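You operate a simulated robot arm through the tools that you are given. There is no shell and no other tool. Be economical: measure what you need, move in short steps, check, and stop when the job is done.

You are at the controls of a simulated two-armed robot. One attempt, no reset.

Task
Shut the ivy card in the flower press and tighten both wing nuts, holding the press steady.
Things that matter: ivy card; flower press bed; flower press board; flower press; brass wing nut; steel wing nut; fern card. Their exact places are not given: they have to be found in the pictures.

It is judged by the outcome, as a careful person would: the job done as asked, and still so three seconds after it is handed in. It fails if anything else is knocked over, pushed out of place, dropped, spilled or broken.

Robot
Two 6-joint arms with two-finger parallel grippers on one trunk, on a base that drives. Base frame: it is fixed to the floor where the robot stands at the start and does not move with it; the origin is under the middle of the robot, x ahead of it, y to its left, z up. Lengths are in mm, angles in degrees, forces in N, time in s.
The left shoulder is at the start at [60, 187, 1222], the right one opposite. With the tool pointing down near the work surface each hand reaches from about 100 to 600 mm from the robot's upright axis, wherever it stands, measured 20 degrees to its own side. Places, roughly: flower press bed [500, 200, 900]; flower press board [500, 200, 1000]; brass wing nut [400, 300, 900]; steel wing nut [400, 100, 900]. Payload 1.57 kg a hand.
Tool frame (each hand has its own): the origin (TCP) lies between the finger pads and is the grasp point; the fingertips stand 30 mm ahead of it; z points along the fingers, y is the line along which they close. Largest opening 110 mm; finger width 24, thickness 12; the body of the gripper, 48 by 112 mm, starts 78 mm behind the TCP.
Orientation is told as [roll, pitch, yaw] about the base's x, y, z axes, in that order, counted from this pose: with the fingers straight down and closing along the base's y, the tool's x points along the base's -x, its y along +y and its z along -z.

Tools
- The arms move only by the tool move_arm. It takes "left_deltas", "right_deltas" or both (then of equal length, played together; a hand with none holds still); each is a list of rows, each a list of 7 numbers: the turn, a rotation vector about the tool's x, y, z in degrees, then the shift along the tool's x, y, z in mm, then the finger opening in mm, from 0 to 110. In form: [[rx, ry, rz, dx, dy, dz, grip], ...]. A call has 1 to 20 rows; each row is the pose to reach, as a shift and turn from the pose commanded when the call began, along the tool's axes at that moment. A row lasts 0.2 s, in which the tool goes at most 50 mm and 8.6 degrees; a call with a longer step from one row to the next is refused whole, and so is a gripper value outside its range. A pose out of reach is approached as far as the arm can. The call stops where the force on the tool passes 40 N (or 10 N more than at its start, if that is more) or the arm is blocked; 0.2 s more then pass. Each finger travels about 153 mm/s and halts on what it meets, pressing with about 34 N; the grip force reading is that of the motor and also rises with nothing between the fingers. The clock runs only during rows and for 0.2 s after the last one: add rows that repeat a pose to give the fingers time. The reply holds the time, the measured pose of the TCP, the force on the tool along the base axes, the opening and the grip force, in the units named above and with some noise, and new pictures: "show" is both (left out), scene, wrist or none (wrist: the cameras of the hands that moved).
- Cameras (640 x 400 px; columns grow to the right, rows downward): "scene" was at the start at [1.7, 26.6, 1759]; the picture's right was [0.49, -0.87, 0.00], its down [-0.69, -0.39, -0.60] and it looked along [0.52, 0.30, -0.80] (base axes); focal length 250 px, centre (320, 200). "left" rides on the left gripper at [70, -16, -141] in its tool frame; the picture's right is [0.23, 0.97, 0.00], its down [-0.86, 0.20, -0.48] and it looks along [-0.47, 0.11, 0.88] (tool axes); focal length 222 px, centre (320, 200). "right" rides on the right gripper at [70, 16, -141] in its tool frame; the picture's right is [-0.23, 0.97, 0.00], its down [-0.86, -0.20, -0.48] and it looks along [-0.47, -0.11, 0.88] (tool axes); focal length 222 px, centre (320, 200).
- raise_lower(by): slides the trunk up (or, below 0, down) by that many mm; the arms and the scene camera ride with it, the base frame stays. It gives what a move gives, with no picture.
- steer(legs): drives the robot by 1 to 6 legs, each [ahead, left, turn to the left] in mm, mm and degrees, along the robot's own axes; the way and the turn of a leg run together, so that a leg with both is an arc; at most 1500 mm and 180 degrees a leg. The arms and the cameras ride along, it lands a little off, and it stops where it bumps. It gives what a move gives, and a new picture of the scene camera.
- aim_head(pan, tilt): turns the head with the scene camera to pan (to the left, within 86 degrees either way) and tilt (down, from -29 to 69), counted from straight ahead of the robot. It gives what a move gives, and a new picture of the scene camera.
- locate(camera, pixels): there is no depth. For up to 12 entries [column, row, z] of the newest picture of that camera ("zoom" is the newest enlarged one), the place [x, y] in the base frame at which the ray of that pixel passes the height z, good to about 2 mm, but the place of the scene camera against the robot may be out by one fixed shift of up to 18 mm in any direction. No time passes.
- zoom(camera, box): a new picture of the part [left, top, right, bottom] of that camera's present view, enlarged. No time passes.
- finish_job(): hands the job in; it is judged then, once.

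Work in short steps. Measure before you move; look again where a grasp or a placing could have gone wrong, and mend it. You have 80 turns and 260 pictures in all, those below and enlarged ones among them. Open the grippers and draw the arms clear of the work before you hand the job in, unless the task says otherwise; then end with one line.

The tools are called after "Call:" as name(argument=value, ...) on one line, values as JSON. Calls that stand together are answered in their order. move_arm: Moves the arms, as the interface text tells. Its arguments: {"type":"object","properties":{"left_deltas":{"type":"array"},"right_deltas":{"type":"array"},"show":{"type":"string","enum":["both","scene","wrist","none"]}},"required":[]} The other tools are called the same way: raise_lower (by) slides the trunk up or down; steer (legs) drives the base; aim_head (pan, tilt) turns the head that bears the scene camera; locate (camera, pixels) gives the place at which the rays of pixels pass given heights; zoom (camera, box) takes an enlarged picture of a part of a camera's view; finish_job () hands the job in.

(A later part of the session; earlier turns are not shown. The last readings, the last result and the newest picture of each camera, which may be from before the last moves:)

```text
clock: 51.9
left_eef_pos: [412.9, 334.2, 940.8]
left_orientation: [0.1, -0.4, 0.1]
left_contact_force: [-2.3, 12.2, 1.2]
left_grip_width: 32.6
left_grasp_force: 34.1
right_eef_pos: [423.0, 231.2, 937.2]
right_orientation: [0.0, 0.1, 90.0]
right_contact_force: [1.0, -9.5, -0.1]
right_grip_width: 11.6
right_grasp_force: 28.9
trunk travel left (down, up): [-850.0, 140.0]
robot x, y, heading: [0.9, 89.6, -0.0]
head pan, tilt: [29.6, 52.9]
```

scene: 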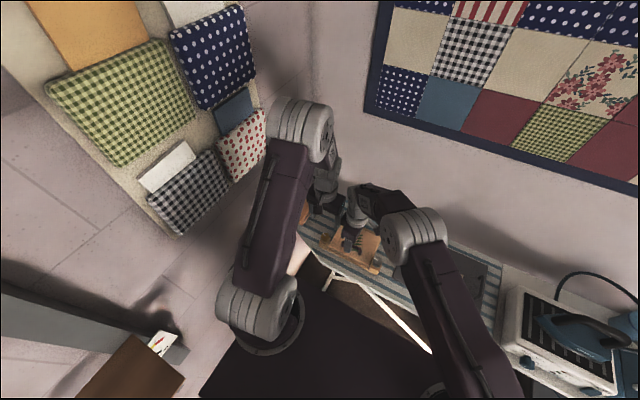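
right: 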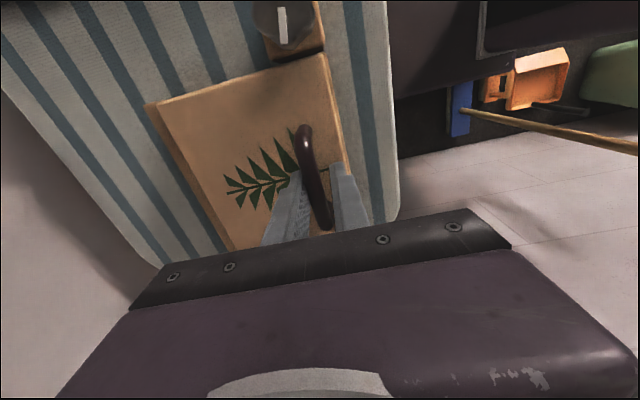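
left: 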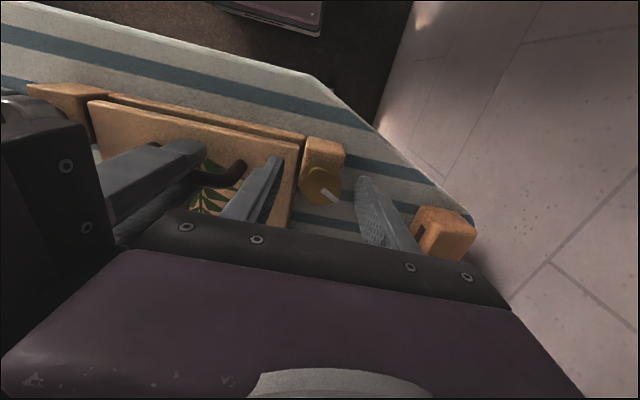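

Gripped at 32.6 mm with a 12 N side load; I ease it by shifting 1.5 mm in +y, then turn clockwise (yaw negative) in small steps.

Call:
move_arm(left_deltas=[[0, 0, 0, 0, 1, 0, 26], [0, 0, 0, 0, 1.5, 0, 26], [0, 0, 6, 0, 1.5, 0, 26], [0, 0, 12, 0, 1.5, 0, 26], [0, 0, 18, 0, 1.5, 0, 26]], show="wrist")

Call:
zoom(camera="left", box=[200, 80, 440, 230])

```text
clock: 53.0
left_eef_pos: [414.4, 337.2, 940.8]
left_orientation: [0.4, -0.6, -12.8]
left_contact_force: [-0.1, 1.9, 0.1]
left_grip_width: 32.5
left_grasp_force: 33.9
right_eef_pos: [423.2, 231.9, 937.4]
right_orientation: [0.1, 0.1, 90.0]
right_contact_force: [-1.9, -3.5, 0.1]
right_grip_width: 11.7
right_grasp_force: 29.2
trunk travel left (down, up): [-850.0, 140.0]
robot x, y, heading: [-1.2, 88.0, -0.1]
head pan, tilt: [29.6, 52.9]
stopped in row 5 (right hand): the force on the tool passed its limit (the readings are from after the stop); the commanded pose is now the measured one
```

left: 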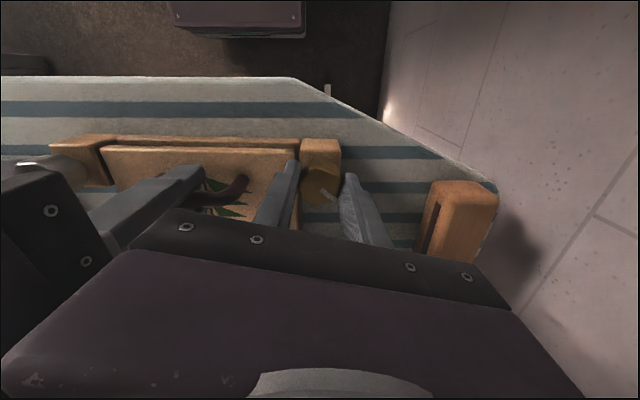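

```text
2.67 times, centred on (320, 155) of left
```

zoom: 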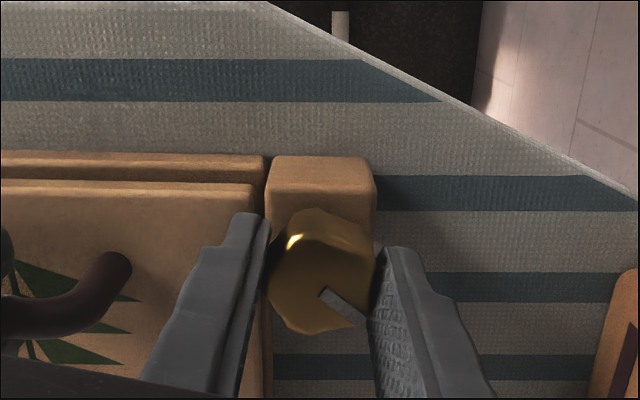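

The nut has turned ~13° with the hand; the right hand's holding load tripped the limit but has relaxed (−2,−3.5 N). I continue with gentler 4° steps.

Call:
move_arm(left_deltas=[[0, 0, 4, 0, 0, 0, 26], [0, 0, 8, 0, 0, 0, 26], [0, 0, 12, 0, 0, 0, 26], [0, 0, 16, 0, 0, 0, 26], [0, 0, 20, 0, 0, 0, 26]], show="none")

```text
clock: 54.1
left_eef_pos: [414.3, 335.8, 941.3]
left_orientation: [0.4, -0.4, -33.2]
left_contact_force: [-4.2, 11.5, 2.9]
left_grip_width: 32.5
left_grasp_force: 34.1
right_eef_pos: [421.1, 230.5, 936.0]
right_orientation: [0.2, 0.2, 90.0]
right_contact_force: [3.2, -11.4, -0.1]
right_grip_width: 11.6
right_grasp_force: 28.7
trunk travel left (down, up): [-850.0, 140.0]
robot x, y, heading: [-0.8, 88.1, -0.0]
head pan, tilt: [29.6, 52.9]
```

Turning well (yaw −33). I relieve the side load (shift ≈1.5 mm +y) while continuing another 24°.

Call:
move_arm(left_deltas=[[0, 0, 0, 1.2, 1, 0, 26], [0, 0, 4, 1.2, 1, 0, 26], [0, 0, 8, 1.2, 1, 0, 26], [0, 0, 12, 1.2, 1, 0, 26], [0, 0, 16, 1.2, 1, 0, 26], [0, 0, 20, 1.2, 1, 0, 26], [0, 0, 24, 1.2, 1, 0, 26]], show="none")

```text
clock: 55.8
left_eef_pos: [415.3, 338.1, 940.2]
left_orientation: [0.7, -0.2, -57.0]
left_contact_force: [-7.6, 0.8, 1.2]
left_grip_width: 32.5
left_grasp_force: 33.9
right_eef_pos: [424.9, 231.4, 937.1]
right_orientation: [0.1, 0.1, 90.2]
right_contact_force: [8.2, -2.2, 0.9]
right_grip_width: 11.6
right_grasp_force: 28.6
trunk travel left (down, up): [-850.0, 140.0]
robot x, y, heading: [3.9, 86.9, 0.0]
head pan, tilt: [29.6, 52.9]
```

Yaw −57, forces modest; I shift 1 mm in −x and turn 30° more.

Call:
move_arm(left_deltas=[[0, 0, 0, 0.6, -0.8, 0, 26], [0, 0, 5, 0.6, -0.8, 0, 26], [0, 0, 10, 0.6, -0.8, 0, 26], [0, 0, 15, 0.6, -0.8, 0, 26], [0, 0, 20, 0.6, -0.8, 0, 26], [0, 0, 25, 0.6, -0.8, 0, 26], [0, 0, 30, 0.6, -0.8, 0, 26]])

Call:
zoom(camera="left", box=[200, 60, 440, 230])

```text
clock: 57.4
left_eef_pos: [414.2, 339.1, 940.8]
left_orientation: [0.8, 0.1, -87.0]
left_contact_force: [-2.3, -1.4, -0.7]
left_grip_width: 33.2
left_grasp_force: 34.1
right_eef_pos: [421.8, 231.6, 936.4]
right_orientation: [0.2, 0.2, 90.2]
right_contact_force: [1.6, 3.6, 0.1]
right_grip_width: 11.9
right_grasp_force: 29.4
trunk travel left (down, up): [-850.0, 140.0]
robot x, y, heading: [-1.2, 90.4, 0.0]
head pan, tilt: [29.6, 52.9]
```

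scene: 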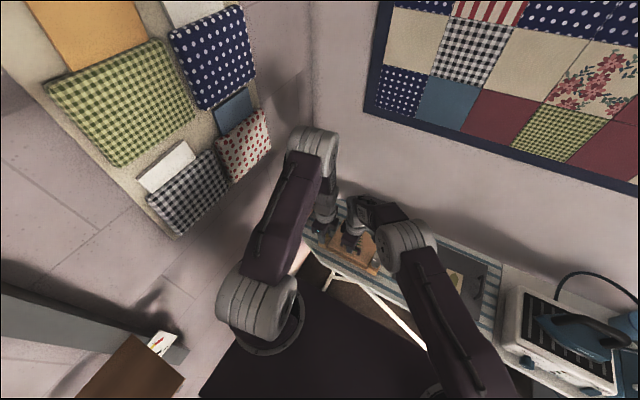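
left: 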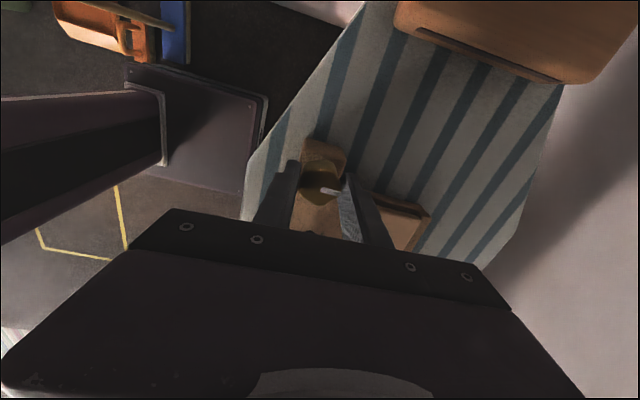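

```text
2.35 times, centred on (320, 145) of left
```

zoom: 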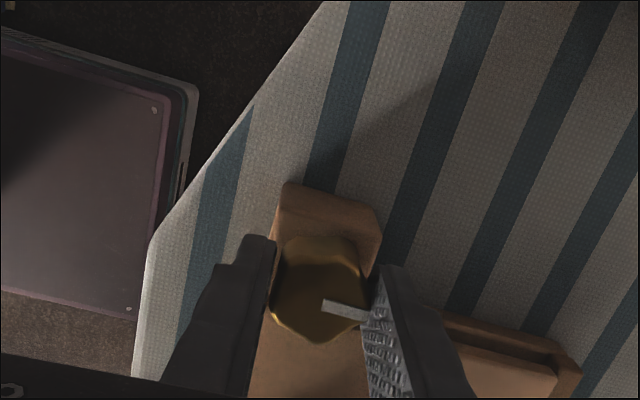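

I measure the pointer's present direction: zoom (323,304) to (367,318).

Call:
locate(camera="zoom", pixels=[[323, 304, 928], [367, 318, 928], [320, 290, 928], [280, 200, 905], [380, 215, 905]])

```text
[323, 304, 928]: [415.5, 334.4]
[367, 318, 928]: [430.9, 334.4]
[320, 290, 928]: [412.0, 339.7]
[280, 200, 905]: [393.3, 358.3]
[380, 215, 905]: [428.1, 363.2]
```

The pointer now points along +x; it began at about 65° toward +y, so the nut has turned ~65° with some slip at the end. I release, turn the hand back and regrip for another stroke.

Call:
move_arm(left_deltas=[[0, 0, 0, 0, 0, 0, 40], [0, 0, 0, -2, -1, 0, 52], [0, 0, -8, -2, -1, 0, 52], [0, 0, -16, -2, -1, 0, 52], [0, 0, -24, -2, -1, 0, 52], [0, 0, -32, -2, -1, 0, 52], [0, 0, -40, -2, -1, 0, 52], [0, 0, -48, -2, -1, 0, 52], [0, 0, -56, -2, -1, 0, 52], [0, 0, -64, -2, -1, 0, 52], [0, 0, -72, -2, -1, 0, 52], [0, 0, -80, -2, -1, 0, 52], [0, 0, -86, -2, -1, 0, 52], [0, 0, -86, -2, -1, 0, 52]], show="wrist")

Call:
zoom(camera="left", box=[200, 80, 440, 230])

```text
clock: 59.7
left_eef_pos: [404.8, 335.6, 940.9]
left_orientation: [-0.1, 0.3, -19.8]
left_contact_force: [-3.9, 1.0, 2.7]
left_grip_width: 52.1
left_grasp_force: 0.0
right_eef_pos: [425.4, 231.3, 938.6]
right_orientation: [-0.2, 0.1, 89.5]
right_contact_force: [-0.5, 2.0, -0.1]
right_grip_width: 11.5
right_grasp_force: 29.1
trunk travel left (down, up): [-850.0, 140.0]
robot x, y, heading: [-0.5, 92.7, 0.1]
head pan, tilt: [29.6, 52.9]
stopped in row 11 (left hand): the force on the tool passed its limit (the readings are from after the stop); the commanded pose is now the measured one
```

left: 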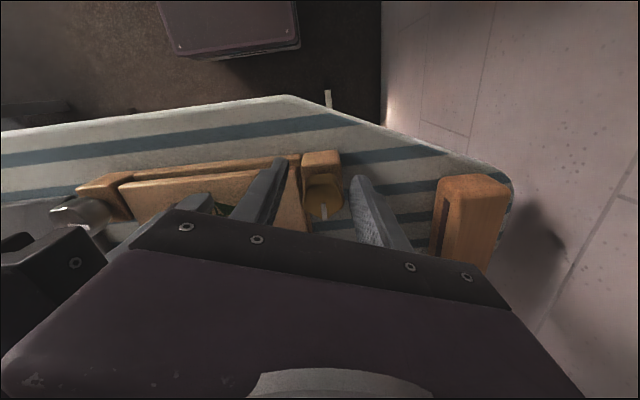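

```text
2.67 times, centred on (320, 155) of left
```

zoom: 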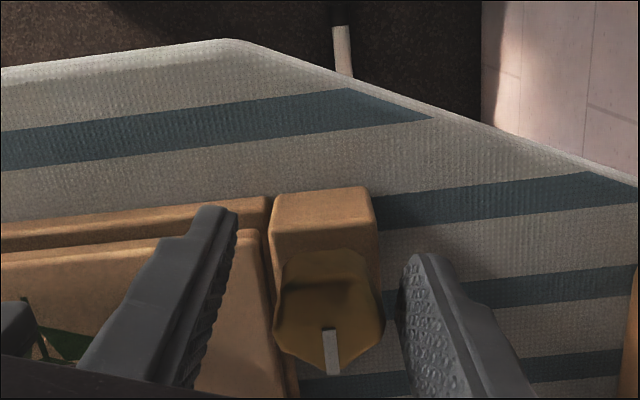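

The left hand was blocked at yaw −20 and pushed 8 mm in −x, probably a finger catching on the board corner. I lift it clear and look.

Call:
move_arm(left_deltas=[[0, 0, 0, 0, 0, -8, 52], [0, 0, 0, 0, 0, -25, 52], [0, 0, 0, 0, 0, -45, 60], [0, 0, -6, 0, 0, -50, 60], [0, 0, -12, 0, 0, -50, 60], [0, 0, -20, 0, 0, -50, 60], [0, 0, -20, 0, 0, -50, 60]])

Call:
zoom(camera="left", box=[140, 80, 440, 240])

Call:
zoom(camera="scene", box=[290, 170, 410, 280])

```text
clock: 61.3
left_eef_pos: [407.3, 336.0, 989.3]
left_orientation: [0.0, 0.3, 0.3]
left_contact_force: [-1.0, 0.2, 0.1]
left_grip_width: 60.3
left_grasp_force: 0.2
right_eef_pos: [425.8, 230.3, 937.2]
right_orientation: [-0.1, 0.0, 89.6]
right_contact_force: [-0.4, 0.4, 0.8]
right_grip_width: 11.4
right_grasp_force: 29.0
trunk travel left (down, up): [-850.0, 140.0]
robot x, y, heading: [-0.3, 89.8, 0.1]
head pan, tilt: [29.6, 52.9]
```

scene: 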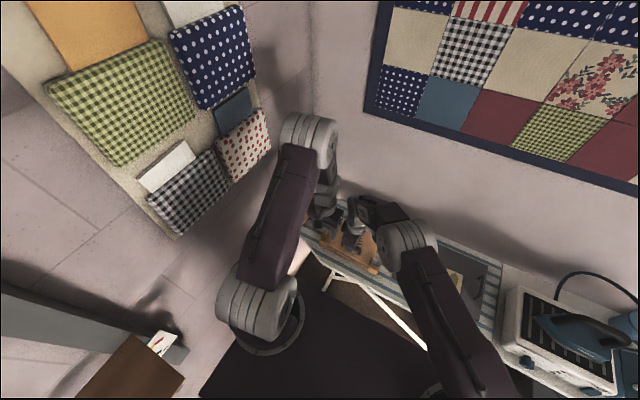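
left: 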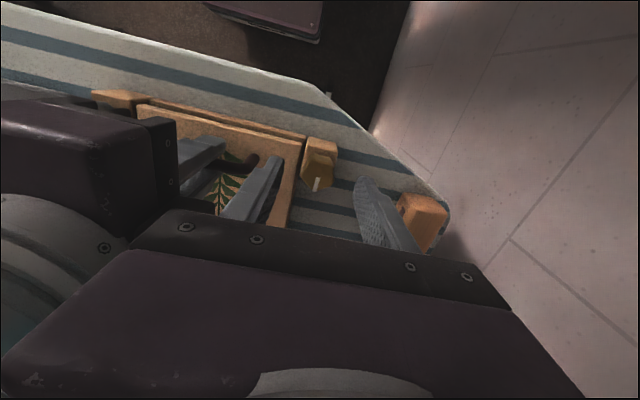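

```text
2.13 times, centred on (290, 160) of left
```

zoom: 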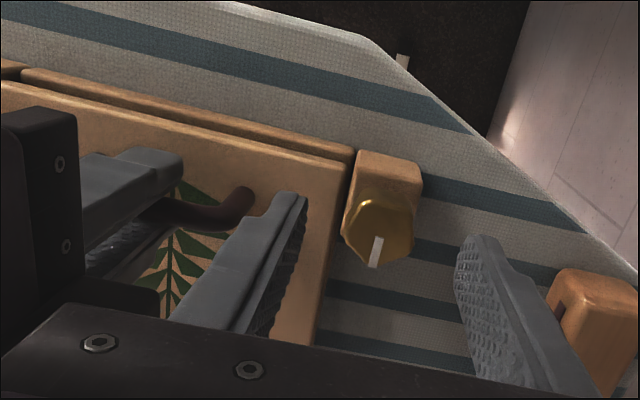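

```text
3.64 times, centred on (350, 225) of scene
```

zoom: 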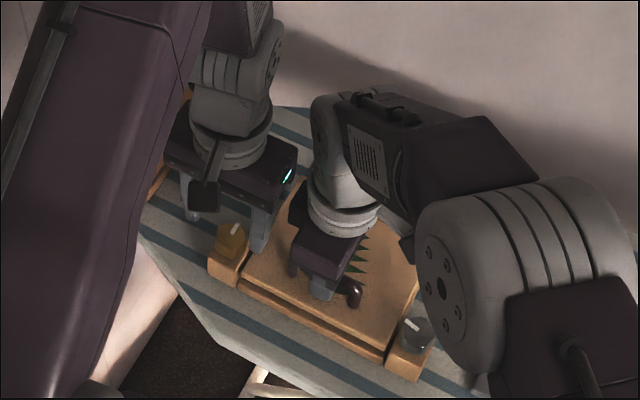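

The nut points along +x now. I measure the knob centre again before regripping.

Call:
locate(camera="zoom", pixels=[[382, 228, 928], [382, 228, 920], [345, 225, 925], [416, 232, 925], [345, 165, 905], [378, 240, 928], [373, 266, 928]])

```text
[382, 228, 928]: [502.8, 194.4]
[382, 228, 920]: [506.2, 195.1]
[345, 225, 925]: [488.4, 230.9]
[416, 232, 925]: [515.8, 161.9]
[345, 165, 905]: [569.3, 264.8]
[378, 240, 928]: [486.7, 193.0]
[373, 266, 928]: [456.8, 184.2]
```

That used the scene zoom; I repeat it in left-camera pixels.

Call:
locate(camera="left", pixels=[[319.1, 173.1, 928], [319.1, 173.1, 920], [301.7, 171.7, 925], [335, 175, 925], [317.2, 178.8, 928], [314.9, 190.9, 928], [302, 143.5, 905]])

```text
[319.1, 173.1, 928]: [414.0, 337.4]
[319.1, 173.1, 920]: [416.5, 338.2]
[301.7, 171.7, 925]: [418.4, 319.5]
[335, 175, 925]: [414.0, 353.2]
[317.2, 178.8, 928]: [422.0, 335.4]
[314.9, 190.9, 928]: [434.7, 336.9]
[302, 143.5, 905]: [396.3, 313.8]
```

Knob centre ≈(414.5,336.5). I lower around it again, close, and begin the next stroke.

Call:
move_arm(left_deltas=[[0, 0, 0, -7, 1, 10, 60], [0, 0, 0, -7, 1, 25, 58], [0, 0, 0, -7, 1, 38, 56], [0, 0, 0, -7, 1, 47, 56], [0, 0, 0, -7, 1, 47, 44], [0, 0, 0, -7, 1, 47, 34], [0, 0, 0, -7, 1, 47, 26], [0, 0, 0, -7, 1, 47, 24]], show="none")

```text
clock: 63.1
left_eef_pos: [413.7, 335.4, 942.6]
left_orientation: [-0.1, 0.3, 0.1]
left_contact_force: [0.2, -0.3, 0.8]
left_grip_width: 33.0
left_grasp_force: 34.4
right_eef_pos: [426.2, 229.8, 937.7]
right_orientation: [-0.1, 0.1, 89.5]
right_contact_force: [-0.6, 0.2, -0.2]
right_grip_width: 11.5
right_grasp_force: 28.5
trunk travel left (down, up): [-850.0, 140.0]
robot x, y, heading: [1.4, 86.7, -0.1]
head pan, tilt: [29.6, 52.9]
```

Perfectly centred (no side load). I turn 45° clockwise in 5° steps.

Call:
move_arm(left_deltas=[[0, 0, 5, 0, 0, 0, 24], [0, 0, 10, 0, 0, 0, 24], [0, 0, 15, 0, 0, 0, 24], [0, 0, 20, 0, 0, 0, 24], [0, 0, 25, 0, 0, 0, 24], [0, 0, 30, 0, 0, 0, 24], [0, 0, 35, 0, 0, 0, 24], [0, 0, 40, 0, 0, 0, 24], [0, 0, 45, 0, 0, 0, 24]], show="wrist")

Call:
zoom(camera="left", box=[200, 80, 440, 230])

```text
clock: 65.1
left_eef_pos: [415.3, 334.5, 943.4]
left_orientation: [0.0, 0.1, -44.9]
left_contact_force: [7.5, 20.7, 0.7]
left_grip_width: 32.9
left_grasp_force: 34.7
right_eef_pos: [426.2, 228.9, 936.9]
right_orientation: [0.0, 0.1, 89.6]
right_contact_force: [-5.8, -23.4, 0.2]
right_grip_width: 11.5
right_grasp_force: 28.8
trunk travel left (down, up): [-850.0, 140.0]
robot x, y, heading: [0.2, 85.1, -0.2]
head pan, tilt: [29.6, 52.9]
```

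left: 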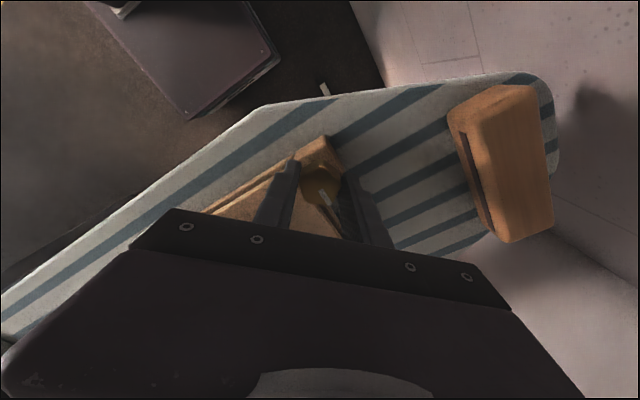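

```text
2.67 times, centred on (320, 155) of left
```

zoom: 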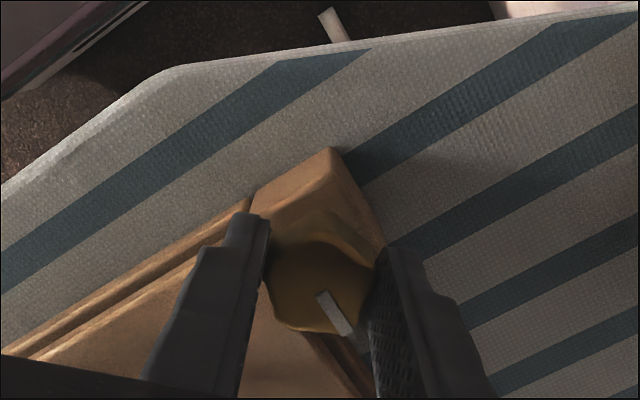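

In the hand's frame the pointer has swung ~40° back, meaning the nut stayed put: it seems tight. I verify with locate.

Call:
locate(camera="zoom", pixels=[[320, 295, 928], [350, 335, 928], [320, 275, 928]])

```text
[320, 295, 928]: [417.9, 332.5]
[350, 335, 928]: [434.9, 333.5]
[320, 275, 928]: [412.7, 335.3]
```

Pointer still along +x: brass nut is tight. I relieve the load, release, lift the left hand and continue to yaw −90; the right hand stays holding meanwhile.

Call:
move_arm(left_deltas=[[0, 0, 0, 1.2, 1.2, 0, 24], [0, 0, 0, 1.2, 1.2, 0, 40], [0, 0, 0, 1.2, 1.2, 0, 54], [0, 0, 0, 1.2, 1.2, -30, 56], [0, 0, 0, 1.2, 1.2, -70, 60], [0, 0, 8, 1.2, 1.2, -105, 60], [0, 0, 16, 1.2, 1.2, -105, 60], [0, 0, 24, 1.2, 1.2, -105, 60], [0, 0, 32, 1.2, 1.2, -105, 60], [0, 0, 40, 1.2, 1.2, -105, 60], [0, 0, 45, 1.2, 1.2, -105, 60]])

Call:
zoom(camera="scene", box=[290, 170, 410, 280])

```text
clock: 67.5
left_eef_pos: [413.8, 339.1, 1047.7]
left_orientation: [-0.3, 0.0, -90.0]
left_contact_force: [0.6, -1.1, 0.1]
left_grip_width: 60.2
left_grasp_force: 0.0
right_eef_pos: [425.7, 231.5, 936.4]
right_orientation: [-0.1, 0.1, 89.6]
right_contact_force: [-1.0, 1.5, -0.1]
right_grip_width: 11.6
right_grasp_force: 29.3
trunk travel left (down, up): [-850.0, 140.0]
robot x, y, heading: [-1.9, 88.3, -0.1]
head pan, tilt: [29.6, 52.9]
```

scene: 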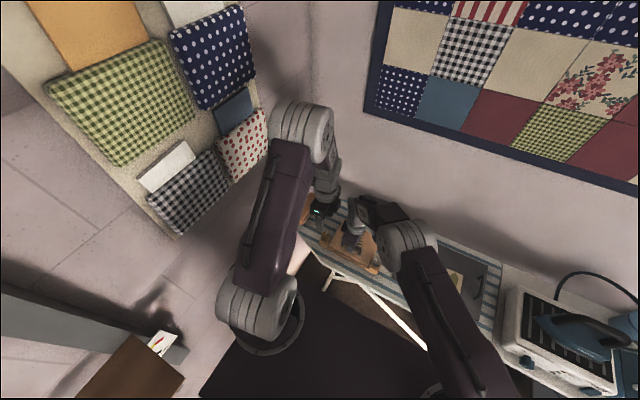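
left: 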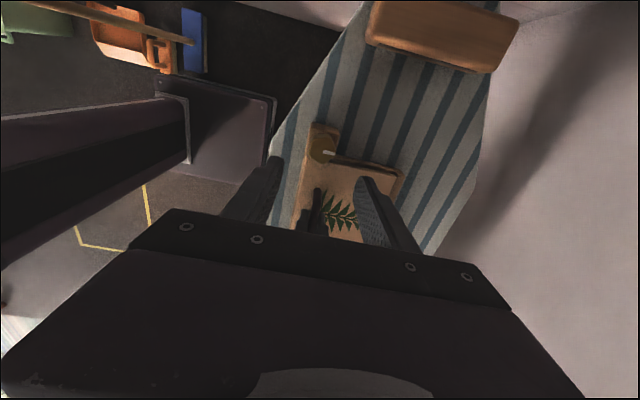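

```text
3.64 times, centred on (350, 225) of scene
```

zoom: 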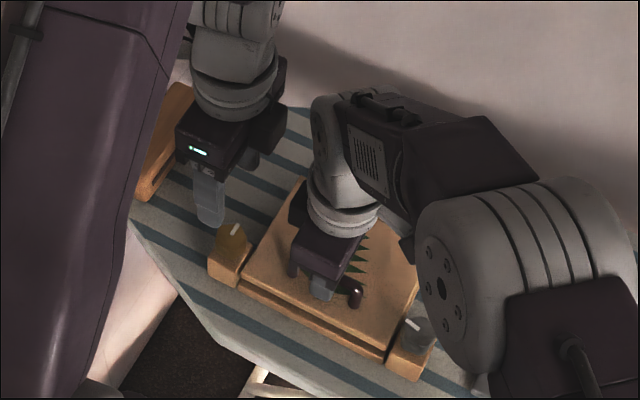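

Brass hand is clear and the press is steady. Now the right hand releases the handle, lifts and moves over the steel nut.

Call:
move_arm(right_deltas=[[0, 0, 0, 0, 0, 0, 25], [0, 0, 0, 0, 0, 0, 45], [0, 0, 0, 0, 0, 0, 56], [0, 0, 0, 0, 0, -30, 60], [0, 0, 0, 0, 0, -65, 60], [0, 0, 0, 20, 4, -90, 70], [0, 0, 0, 60, 8, -90, 70], [0, 0, 0, 100, 10, -90, 70], [0, 0, 0, 105, 10, -90, 70], [0, 0, 0, 105, 10, -90, 70]])

Call:
zoom(camera="right", box=[200, 60, 440, 240])

```text
clock: 69.7
left_eef_pos: [414.7, 339.5, 1047.8]
left_orientation: [-0.3, 0.0, -89.8]
left_contact_force: [0.4, -0.5, -0.8]
left_grip_width: 60.3
left_grasp_force: 0.1
right_eef_pos: [416.6, 125.9, 1026.4]
right_orientation: [-0.3, -0.1, 89.6]
right_contact_force: [0.4, -1.0, 0.0]
right_grip_width: 69.9
right_grasp_force: 0.0
trunk travel left (down, up): [-850.0, 140.0]
robot x, y, heading: [2.5, 90.4, 0.1]
head pan, tilt: [29.6, 52.9]
```

scene: 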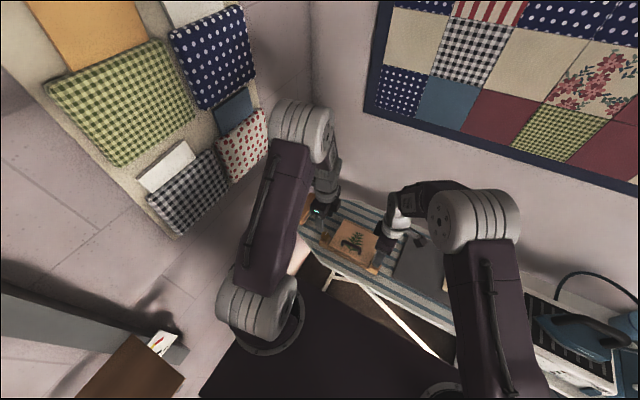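
right: 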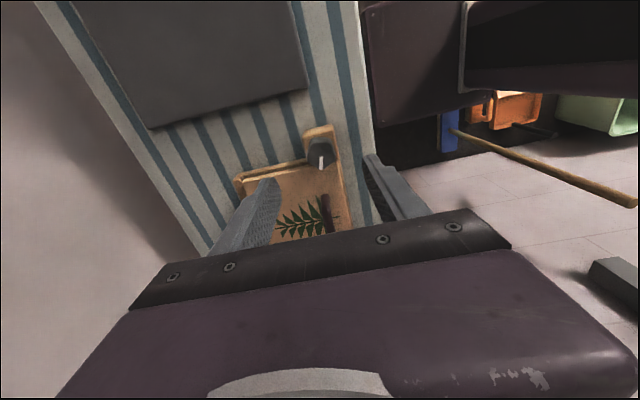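

```text
2.22 times, centred on (320, 150) of right
```

zoom: 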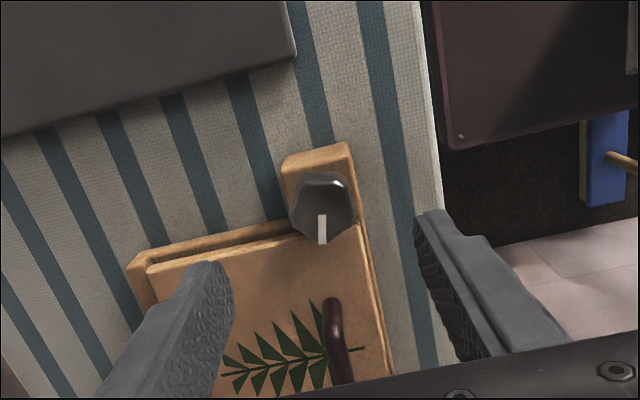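

Steel knob seen at zoom (322,205). Now the left hand goes over the handle and down, opening 60.

Call:
locate(camera="zoom", pixels=[[322, 203, 930], [322, 203, 920], [290, 205, 925], [355, 208, 925], [322, 218, 928], [322, 242, 928]])

Call:
move_arm(left_deltas=[[0, 0, 0, -30, 3, 0, 60], [0, 0, 0, -70, 6, 0, 60], [0, 0, 0, -108, 10, 0, 60], [0, 0, 0, -108, 10, 40, 60], [0, 0, 0, -108, 10, 75, 60], [0, 0, 0, -108, 10, 95, 60], [0, 0, 0, -108, 10, 110, 60], [0, 0, 0, -108, 10, 110, 60]])

Call:
zoom(camera="left", box=[200, 60, 440, 240])

```text
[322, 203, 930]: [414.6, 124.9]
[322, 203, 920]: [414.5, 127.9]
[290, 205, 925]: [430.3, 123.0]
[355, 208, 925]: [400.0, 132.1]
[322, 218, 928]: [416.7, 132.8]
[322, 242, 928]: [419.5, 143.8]
```

```text
clock: 71.5
left_eef_pos: [423.5, 230.0, 937.8]
left_orientation: [-0.3, 0.0, -89.9]
left_contact_force: [-0.2, -0.1, -0.8]
left_grip_width: 59.8
left_grasp_force: 0.1
right_eef_pos: [415.4, 125.7, 1026.8]
right_orientation: [-0.2, 0.0, 89.7]
right_contact_force: [0.1, -0.4, -0.6]
right_grip_width: 70.2
right_grasp_force: 0.0
trunk travel left (down, up): [-850.0, 140.0]
robot x, y, heading: [3.3, 89.0, 0.2]
head pan, tilt: [29.6, 52.9]
```

scene: 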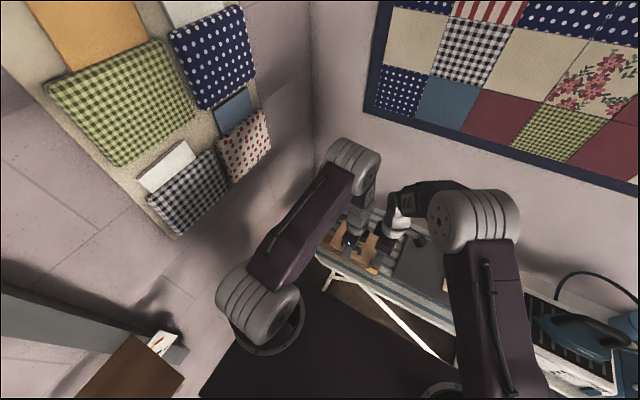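
left: 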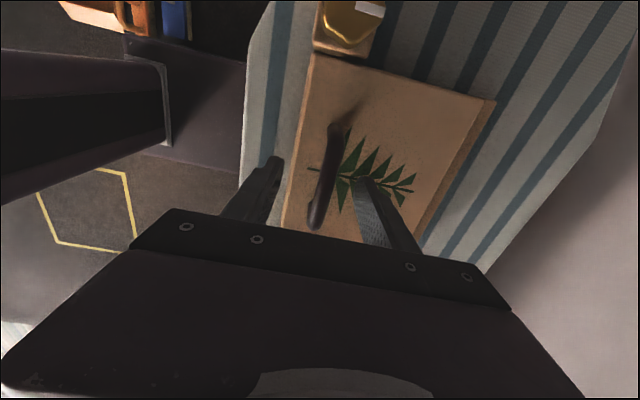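

```text
2.22 times, centred on (320, 150) of left
```

zoom: 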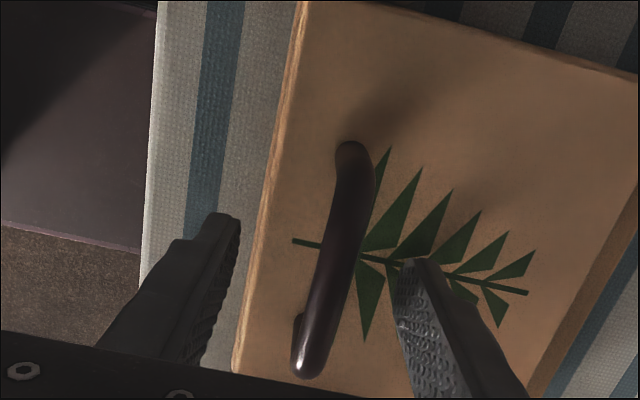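

Bar is between the left fingers; I close on it gently.

Call:
move_arm(left_deltas=[[0, 0, 0, 0, 0, 0, 46], [0, 0, 0, 0, 0, 0, 34], [0, 0, 0, 0, 0, 0, 24], [0, 0, 0, 0, 0, 0, 19], [0, 0, 0, 0, 0, 0, 16]], show="none")

```text
clock: 72.7
left_eef_pos: [423.6, 229.6, 938.1]
left_orientation: [-0.3, 0.1, -89.7]
left_contact_force: [1.2, -0.7, 0.2]
left_grip_width: 16.6
left_grasp_force: 0.7
right_eef_pos: [416.1, 126.4, 1025.9]
right_orientation: [-0.1, 0.0, 89.7]
right_contact_force: [-0.2, -0.5, -0.2]
right_grip_width: 70.3
right_grasp_force: 0.1
trunk travel left (down, up): [-850.0, 140.0]
robot x, y, heading: [1.6, 86.7, -0.1]
head pan, tilt: [29.6, 52.9]
```

I finish the left grip with a 1.5 mm +x shift, while the right descends over the steel knob to z≈975.

Call:
move_arm(left_deltas=[[0, 0, 0, 0, 1.5, 0, 14], [0, 0, 0, 0, 1.5, 0, 10], [0, 0, 0, 0, 1.5, 0, 6], [0, 0, 0, 0, 1.5, 0, 2], [0, 0, 0, 0, 1.5, 0, 2]], right_deltas=[[0, 0, 0, 0, 0, 10, 60], [0, 0, 0, 0, 1, 25, 60], [0, 0, 0, 0, 1, 40, 60], [0, 0, 0, 0, 1, 50, 60], [0, 0, 0, 0, 1, 50, 60]], show="wrist")

Call:
zoom(camera="right", box=[200, 60, 440, 240])

```text
clock: 73.9
left_eef_pos: [424.9, 230.3, 938.2]
left_orientation: [-0.4, -0.1, -89.8]
left_contact_force: [1.9, -0.4, 1.9]
left_grip_width: 11.6
left_grasp_force: 28.8
right_eef_pos: [416.7, 125.9, 976.7]
right_orientation: [-0.2, -0.1, 89.6]
right_contact_force: [-0.7, -0.2, -1.3]
right_grip_width: 60.0
right_grasp_force: 0.2
trunk travel left (down, up): [-850.0, 140.0]
robot x, y, heading: [-1.4, 90.1, 0.1]
head pan, tilt: [29.6, 52.9]
```

right: 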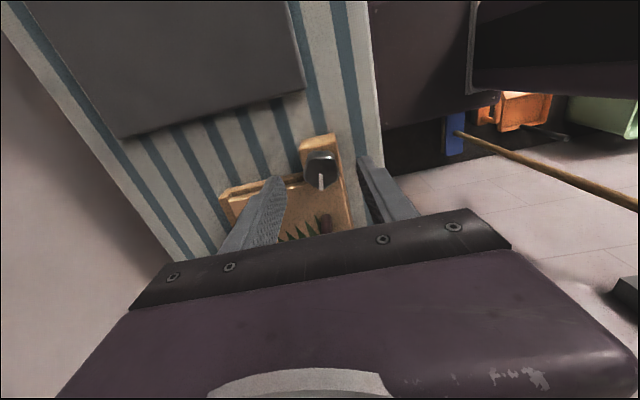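
left: 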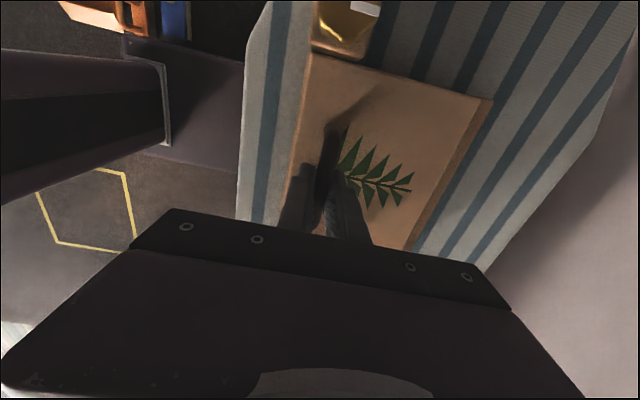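

```text
2.22 times, centred on (320, 150) of right
```

zoom: 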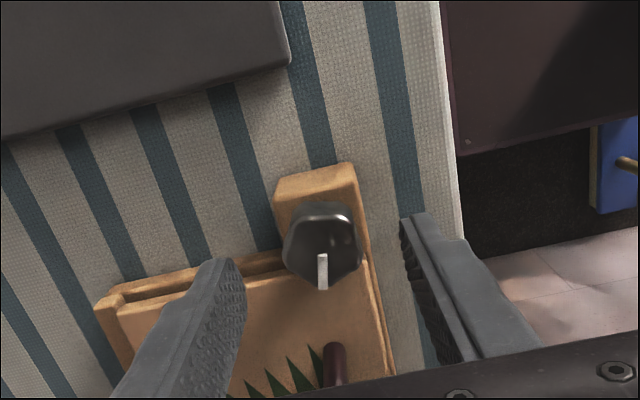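

I check the knob centre (321,242) from this height.

Call:
locate(camera="zoom", pixels=[[321, 240, 930], [321, 240, 924], [284, 245, 927], [361, 245, 927], [322, 256, 928], [323, 288, 928]])

```text
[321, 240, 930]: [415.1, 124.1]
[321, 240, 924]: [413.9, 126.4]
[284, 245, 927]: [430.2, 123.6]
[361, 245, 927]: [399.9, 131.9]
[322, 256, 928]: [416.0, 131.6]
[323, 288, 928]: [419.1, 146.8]
```

Steel centre ≈(415,126), pointer ≈78° (toward +y). I lower to z≈942 and close.

Call:
move_arm(right_deltas=[[0, 0, 0, 0, 1, 12, 60], [0, 0, 0, 0, 1.5, 25, 60], [0, 0, 0, 0, 1.5, 35, 60], [0, 0, 0, 0, 1.5, 35, 48], [0, 0, 0, 0, 1.5, 35, 38], [0, 0, 0, 0, 1.5, 35, 28], [0, 0, 0, 0, 1.5, 35, 24]], show="none")

```text
clock: 75.5
left_eef_pos: [424.4, 231.1, 936.0]
left_orientation: [-0.4, -0.1, -89.8]
left_contact_force: [-3.9, -0.5, 9.0]
left_grip_width: 11.3
left_grasp_force: 29.0
right_eef_pos: [412.3, 124.6, 941.4]
right_orientation: [-0.2, 0.0, 89.6]
right_contact_force: [4.8, 0.9, -0.9]
right_grip_width: 32.8
right_grasp_force: 33.9
trunk travel left (down, up): [-850.0, 140.0]
robot x, y, heading: [0.8, 86.2, 0.3]
head pan, tilt: [29.6, 52.9]
```

Gripped with small side load; I turn clockwise 40° with a 0.7 mm correction.

Call:
move_arm(right_deltas=[[0, 0, 0, 0, -0.7, 0, 24], [0, 0, 5, 0, -0.7, 0, 24], [0, 0, 10, 0, -0.7, 0, 24], [0, 0, 15, 0, -0.7, 0, 24], [0, 0, 20, 0, -0.7, 0, 24], [0, 0, 25, 0, -0.7, 0, 24], [0, 0, 30, 0, -0.7, 0, 24], [0, 0, 35, 0, -0.7, 0, 24], [0, 0, 40, 0, -0.7, 0, 24]], show="none")

Call:
zoom(camera="right", box=[200, 60, 440, 240])

```text
clock: 77.5
left_eef_pos: [425.2, 229.3, 937.7]
left_orientation: [-0.2, -0.1, -89.8]
left_contact_force: [1.3, -6.4, 5.9]
left_grip_width: 11.4
left_grasp_force: 29.0
right_eef_pos: [414.1, 125.9, 941.9]
right_orientation: [0.0, -0.1, 49.7]
right_contact_force: [-0.9, 6.2, -4.5]
right_grip_width: 32.6
right_grasp_force: 34.1
trunk travel left (down, up): [-850.0, 140.0]
robot x, y, heading: [-2.7, 90.0, -0.2]
head pan, tilt: [29.6, 52.9]
```

```text
2.22 times, centred on (320, 150) of right
```

zoom: 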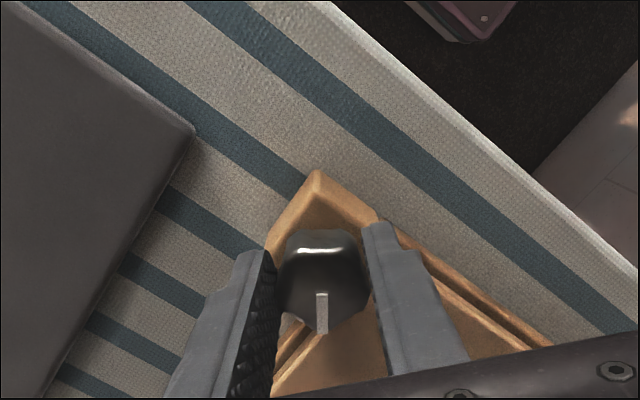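

The pointer stays fixed in the hand's view: the nut turns with it. Continue 45° more.

Call:
move_arm(right_deltas=[[0, 0, 5, -0.5, 0.5, 0, 24], [0, 0, 10, -0.5, 0.5, 0, 24], [0, 0, 15, -0.5, 0.5, 0, 24], [0, 0, 20, -0.5, 0.5, 0, 24], [0, 0, 25, -0.5, 0.5, 0, 24], [0, 0, 30, -0.5, 0.5, 0, 24], [0, 0, 35, -0.5, 0.5, 0, 24], [0, 0, 40, -0.5, 0.5, 0, 24], [0, 0, 45, -0.5, 0.5, 0, 24]], show="none")

Call:
zoom(camera="right", box=[200, 60, 440, 240])

```text
clock: 78.8
left_eef_pos: [428.5, 231.2, 937.6]
left_orientation: [0.2, 0.0, -89.4]
left_contact_force: [4.9, 3.7, -0.5]
left_grip_width: 12.2
left_grasp_force: 29.7
right_eef_pos: [412.5, 127.5, 943.8]
right_orientation: [-0.1, 0.0, 23.7]
right_contact_force: [-8.4, -2.5, 1.3]
right_grip_width: 32.5
right_grasp_force: 33.9
trunk travel left (down, up): [-850.0, 140.0]
robot x, y, heading: [-4.3, 88.9, -0.2]
head pan, tilt: [29.6, 52.9]
stopped in row 6 (right hand): the force on the tool passed its limit (the readings are from after the stop); the commanded pose is now the measured one
```

```text
2.22 times, centred on (320, 150) of right
```

zoom: 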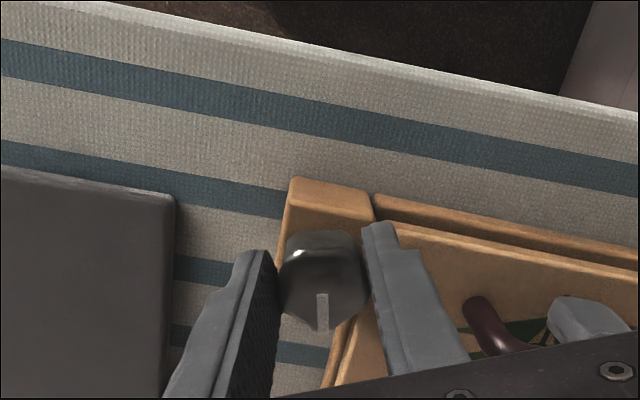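

Stopped at yaw 24 after ~66° of turn — the same amount at which the brass nut went tight. I try 15° more slowly to see whether the nut slips (tight) or follows.

Call:
move_arm(right_deltas=[[0, 0, 0, 0, 0, -1, 24], [0, 0, 3, 0, 0, -1, 24], [0, 0, 6, 0, 0, -1, 24], [0, 0, 9, 0, 0, -1, 24], [0, 0, 12, 0, 0, -1, 24], [0, 0, 15, 0, 0, -1, 24]], show="none")

Call:
zoom(camera="right", box=[200, 60, 440, 240])

```text
clock: 79.6
left_eef_pos: [432.2, 231.8, 938.7]
left_orientation: [0.8, -0.1, -89.0]
left_contact_force: [5.0, 2.9, 0.2]
left_grip_width: 13.7
left_grasp_force: 30.2
right_eef_pos: [410.0, 127.3, 943.4]
right_orientation: [-0.2, 0.1, 19.1]
right_contact_force: [-7.2, -3.2, -0.1]
right_grip_width: 32.7
right_grasp_force: 34.0
trunk travel left (down, up): [-850.0, 140.0]
robot x, y, heading: [-0.8, 89.2, 0.1]
head pan, tilt: [29.6, 52.9]
stopped in row 3 (right hand): the force on the tool passed its limit (the readings are from after the stop); the commanded pose is now the measured one
```

```text
2.22 times, centred on (320, 150) of right
```

zoom: 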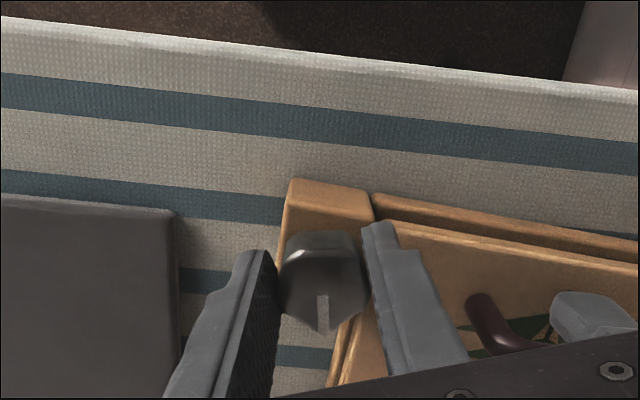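

The press itself is starting to yaw with the hand (left hand pushed to x 432), so the finger or a tight nut is dragging it. I release the steel nut at once, lift, and see whether the holding hand brings it back.

Call:
move_arm(right_deltas=[[0, 0, -3, 0, 0, 0, 24], [0, 0, -3, 0, 0, 0, 40], [0, 0, -3, 0, 0, 0, 48], [0, 0, -3, 0, 0, -20, 50], [0, 0, -3, 0, 0, -50, 60], [0, 0, -3, 0, 0, -80, 60], [0, 0, -3, 0, 0, -80, 60]])

Call:
zoom(camera="right", box=[200, 60, 440, 240])

Call:
zoom(camera="scene", box=[300, 180, 420, 290])

```text
clock: 81.2
left_eef_pos: [432.2, 230.2, 938.5]
left_orientation: [0.9, -0.2, -89.0]
left_contact_force: [-0.1, -2.0, 0.9]
left_grip_width: 11.7
left_grasp_force: 29.4
right_eef_pos: [410.1, 129.3, 1023.6]
right_orientation: [-0.2, 0.1, 21.9]
right_contact_force: [-0.7, 0.3, -0.3]
right_grip_width: 60.2
right_grasp_force: 0.1
trunk travel left (down, up): [-850.0, 140.0]
robot x, y, heading: [3.7, 87.8, 0.2]
head pan, tilt: [29.6, 52.9]
```

scene: 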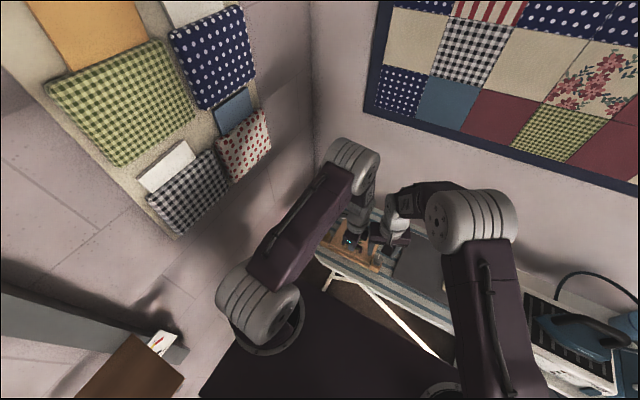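
right: 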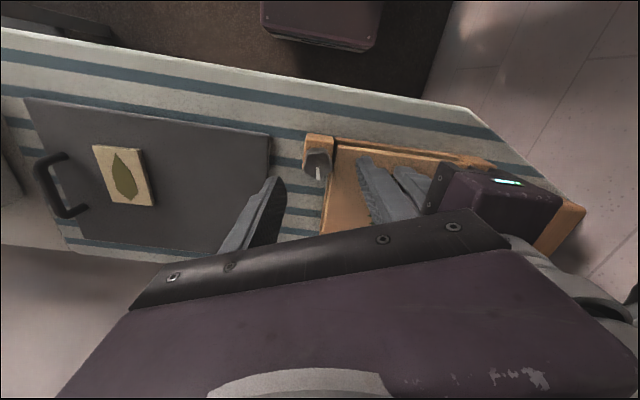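

```text
2.22 times, centred on (320, 150) of right
```

zoom: 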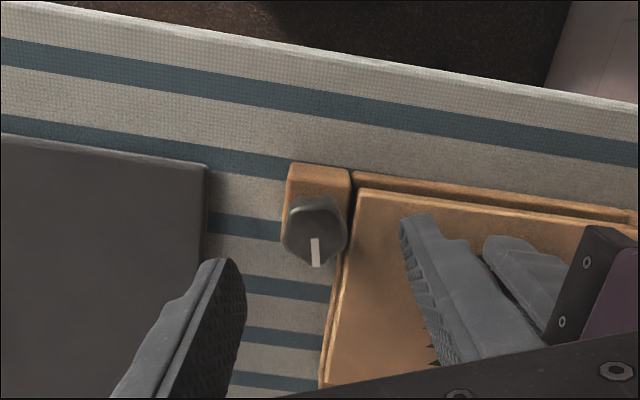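

```text
3.64 times, centred on (360, 235) of scene
```

zoom: 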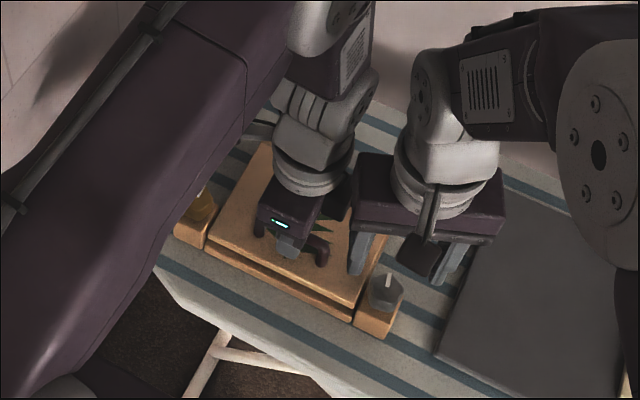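

I measure steel knob, pointer and the press's front edge for any shift.

Call:
locate(camera="right", pixels=[[317.4, 163.6, 928], [317.4, 168.1, 928], [318.3, 179.4, 928], [335, 137.5, 895], [458.9, 154.6, 895], [336, 147, 908], [322, 230, 908], [306, 134, 900], [330, 137, 900]])

```text
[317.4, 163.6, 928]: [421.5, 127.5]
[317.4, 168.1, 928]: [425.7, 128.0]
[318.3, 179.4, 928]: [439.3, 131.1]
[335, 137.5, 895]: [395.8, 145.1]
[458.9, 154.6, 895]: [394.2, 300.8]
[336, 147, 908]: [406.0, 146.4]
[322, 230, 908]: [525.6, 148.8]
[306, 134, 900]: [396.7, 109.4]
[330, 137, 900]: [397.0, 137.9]
```

The press hasn't really moved (front edge still x≈395, square). The steel pointer is now at ~13° (65° turned). To test tightness free of the board, I regrip at yaw ~85: first turn back and lower to z≈975.

Call:
move_arm(right_deltas=[[0, 0, -8, -1, 0, 0, 60], [0, 0, -16, -3, 0, 0, 60], [0, 0, -24, -5, 0, 0, 60], [0, 0, -32, -7, 0, 0, 60], [0, 0, -40, -7, 0, 10, 60], [0, 0, -48, -7, 0, 20, 60], [0, 0, -56, -7, 0, 35, 60], [0, 0, -63, -7, 0, 48, 60], [0, 0, -63, -7, 0, 48, 60]], show="wrist")

Call:
zoom(camera="right", box=[200, 60, 440, 240])

```text
clock: 83.2
left_eef_pos: [431.7, 230.6, 939.2]
left_orientation: [0.9, -0.2, -89.0]
left_contact_force: [0.2, -2.3, -0.5]
left_grip_width: 11.4
left_grasp_force: 28.8
right_eef_pos: [416.0, 130.9, 975.7]
right_orientation: [0.1, 0.2, 85.0]
right_contact_force: [-0.3, -1.1, -0.7]
right_grip_width: 60.1
right_grasp_force: 0.1
trunk travel left (down, up): [-850.0, 140.0]
robot x, y, heading: [-0.8, 91.7, 0.1]
head pan, tilt: [29.6, 52.9]
```

right: 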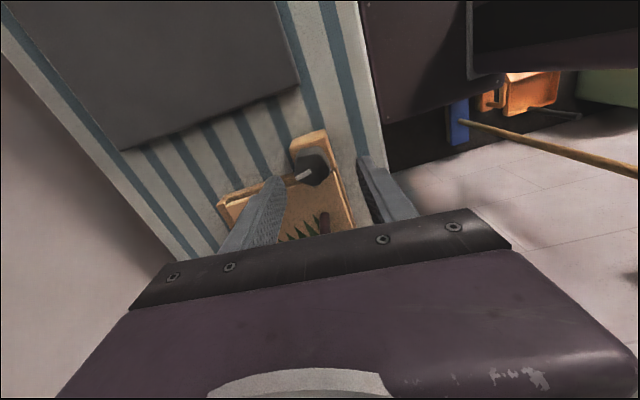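

```text
2.22 times, centred on (320, 150) of right
5 turns are left
```

zoom: 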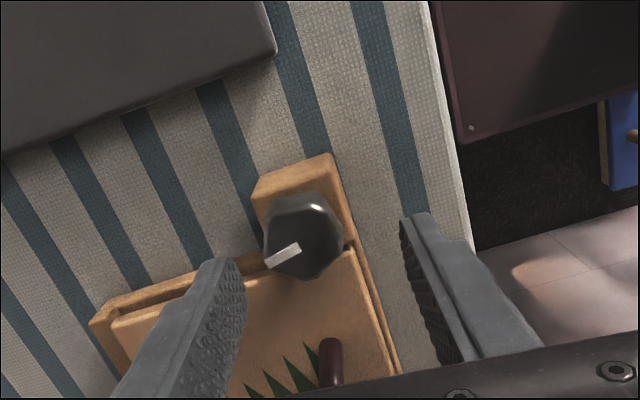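

Only 5 turns remain. Knob centre is about (421,128.5). I lower onto it, close, and give it a final gentle 18° clockwise with the fingers clear of the board.

Call:
move_arm(right_deltas=[[0, 0, 0, 2, -5, 10, 58], [0, 0, 0, 2, -5, 24, 56], [0, 0, 0, 2, -5, 33, 56], [0, 0, 0, 2, -5, 33, 46], [0, 0, 0, 2, -5, 33, 36], [0, 0, 0, 2, -5, 33, 28], [0, 0, 0, 2, -5, 33, 24], [0, 0, 3, 2, -5, 33, 24], [0, 0, 6, 2, -5, 33, 24], [0, 0, 9, 2, -5, 33, 24], [0, 0, 12, 2, -5, 33, 24], [0, 0, 15, 2, -5, 33, 24], [0, 0, 18, 2, -5, 33, 24], [0, 0, 20, 2, -5, 33, 24]], show="wrist")

Call:
zoom(camera="right", box=[200, 60, 440, 240])

```text
clock: 86.2
left_eef_pos: [432.5, 230.9, 938.5]
left_orientation: [0.9, -0.1, -89.0]
left_contact_force: [-6.3, 1.0, 1.7]
left_grip_width: 11.7
left_grasp_force: 29.0
right_eef_pos: [421.0, 127.2, 942.4]
right_orientation: [0.1, 0.3, 64.9]
right_contact_force: [6.7, -0.7, -0.1]
right_grip_width: 32.3
right_grasp_force: 34.2
trunk travel left (down, up): [-850.0, 140.0]
robot x, y, heading: [-0.5, 86.0, 0.1]
head pan, tilt: [29.6, 52.9]
```

right: 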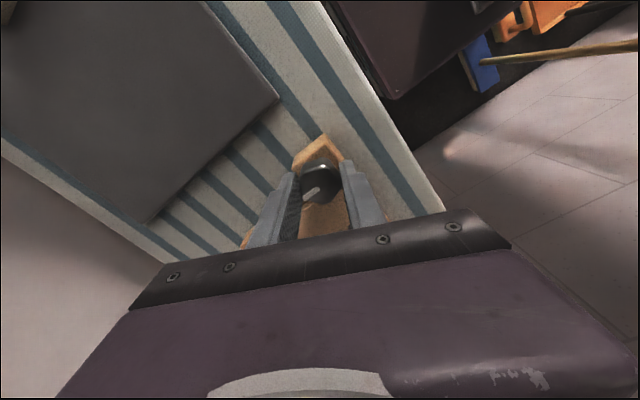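

```text
2.22 times, centred on (320, 150) of right
4 turns are left
```

zoom: 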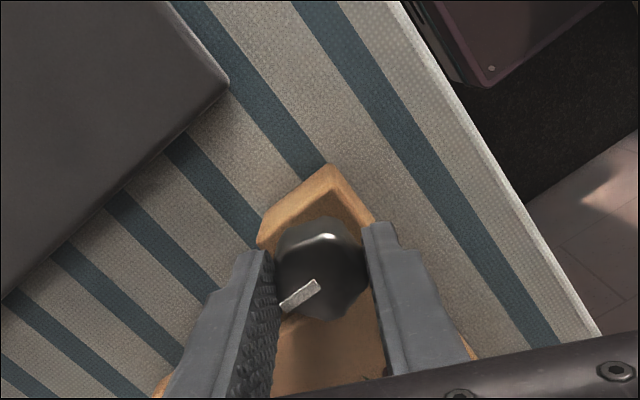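

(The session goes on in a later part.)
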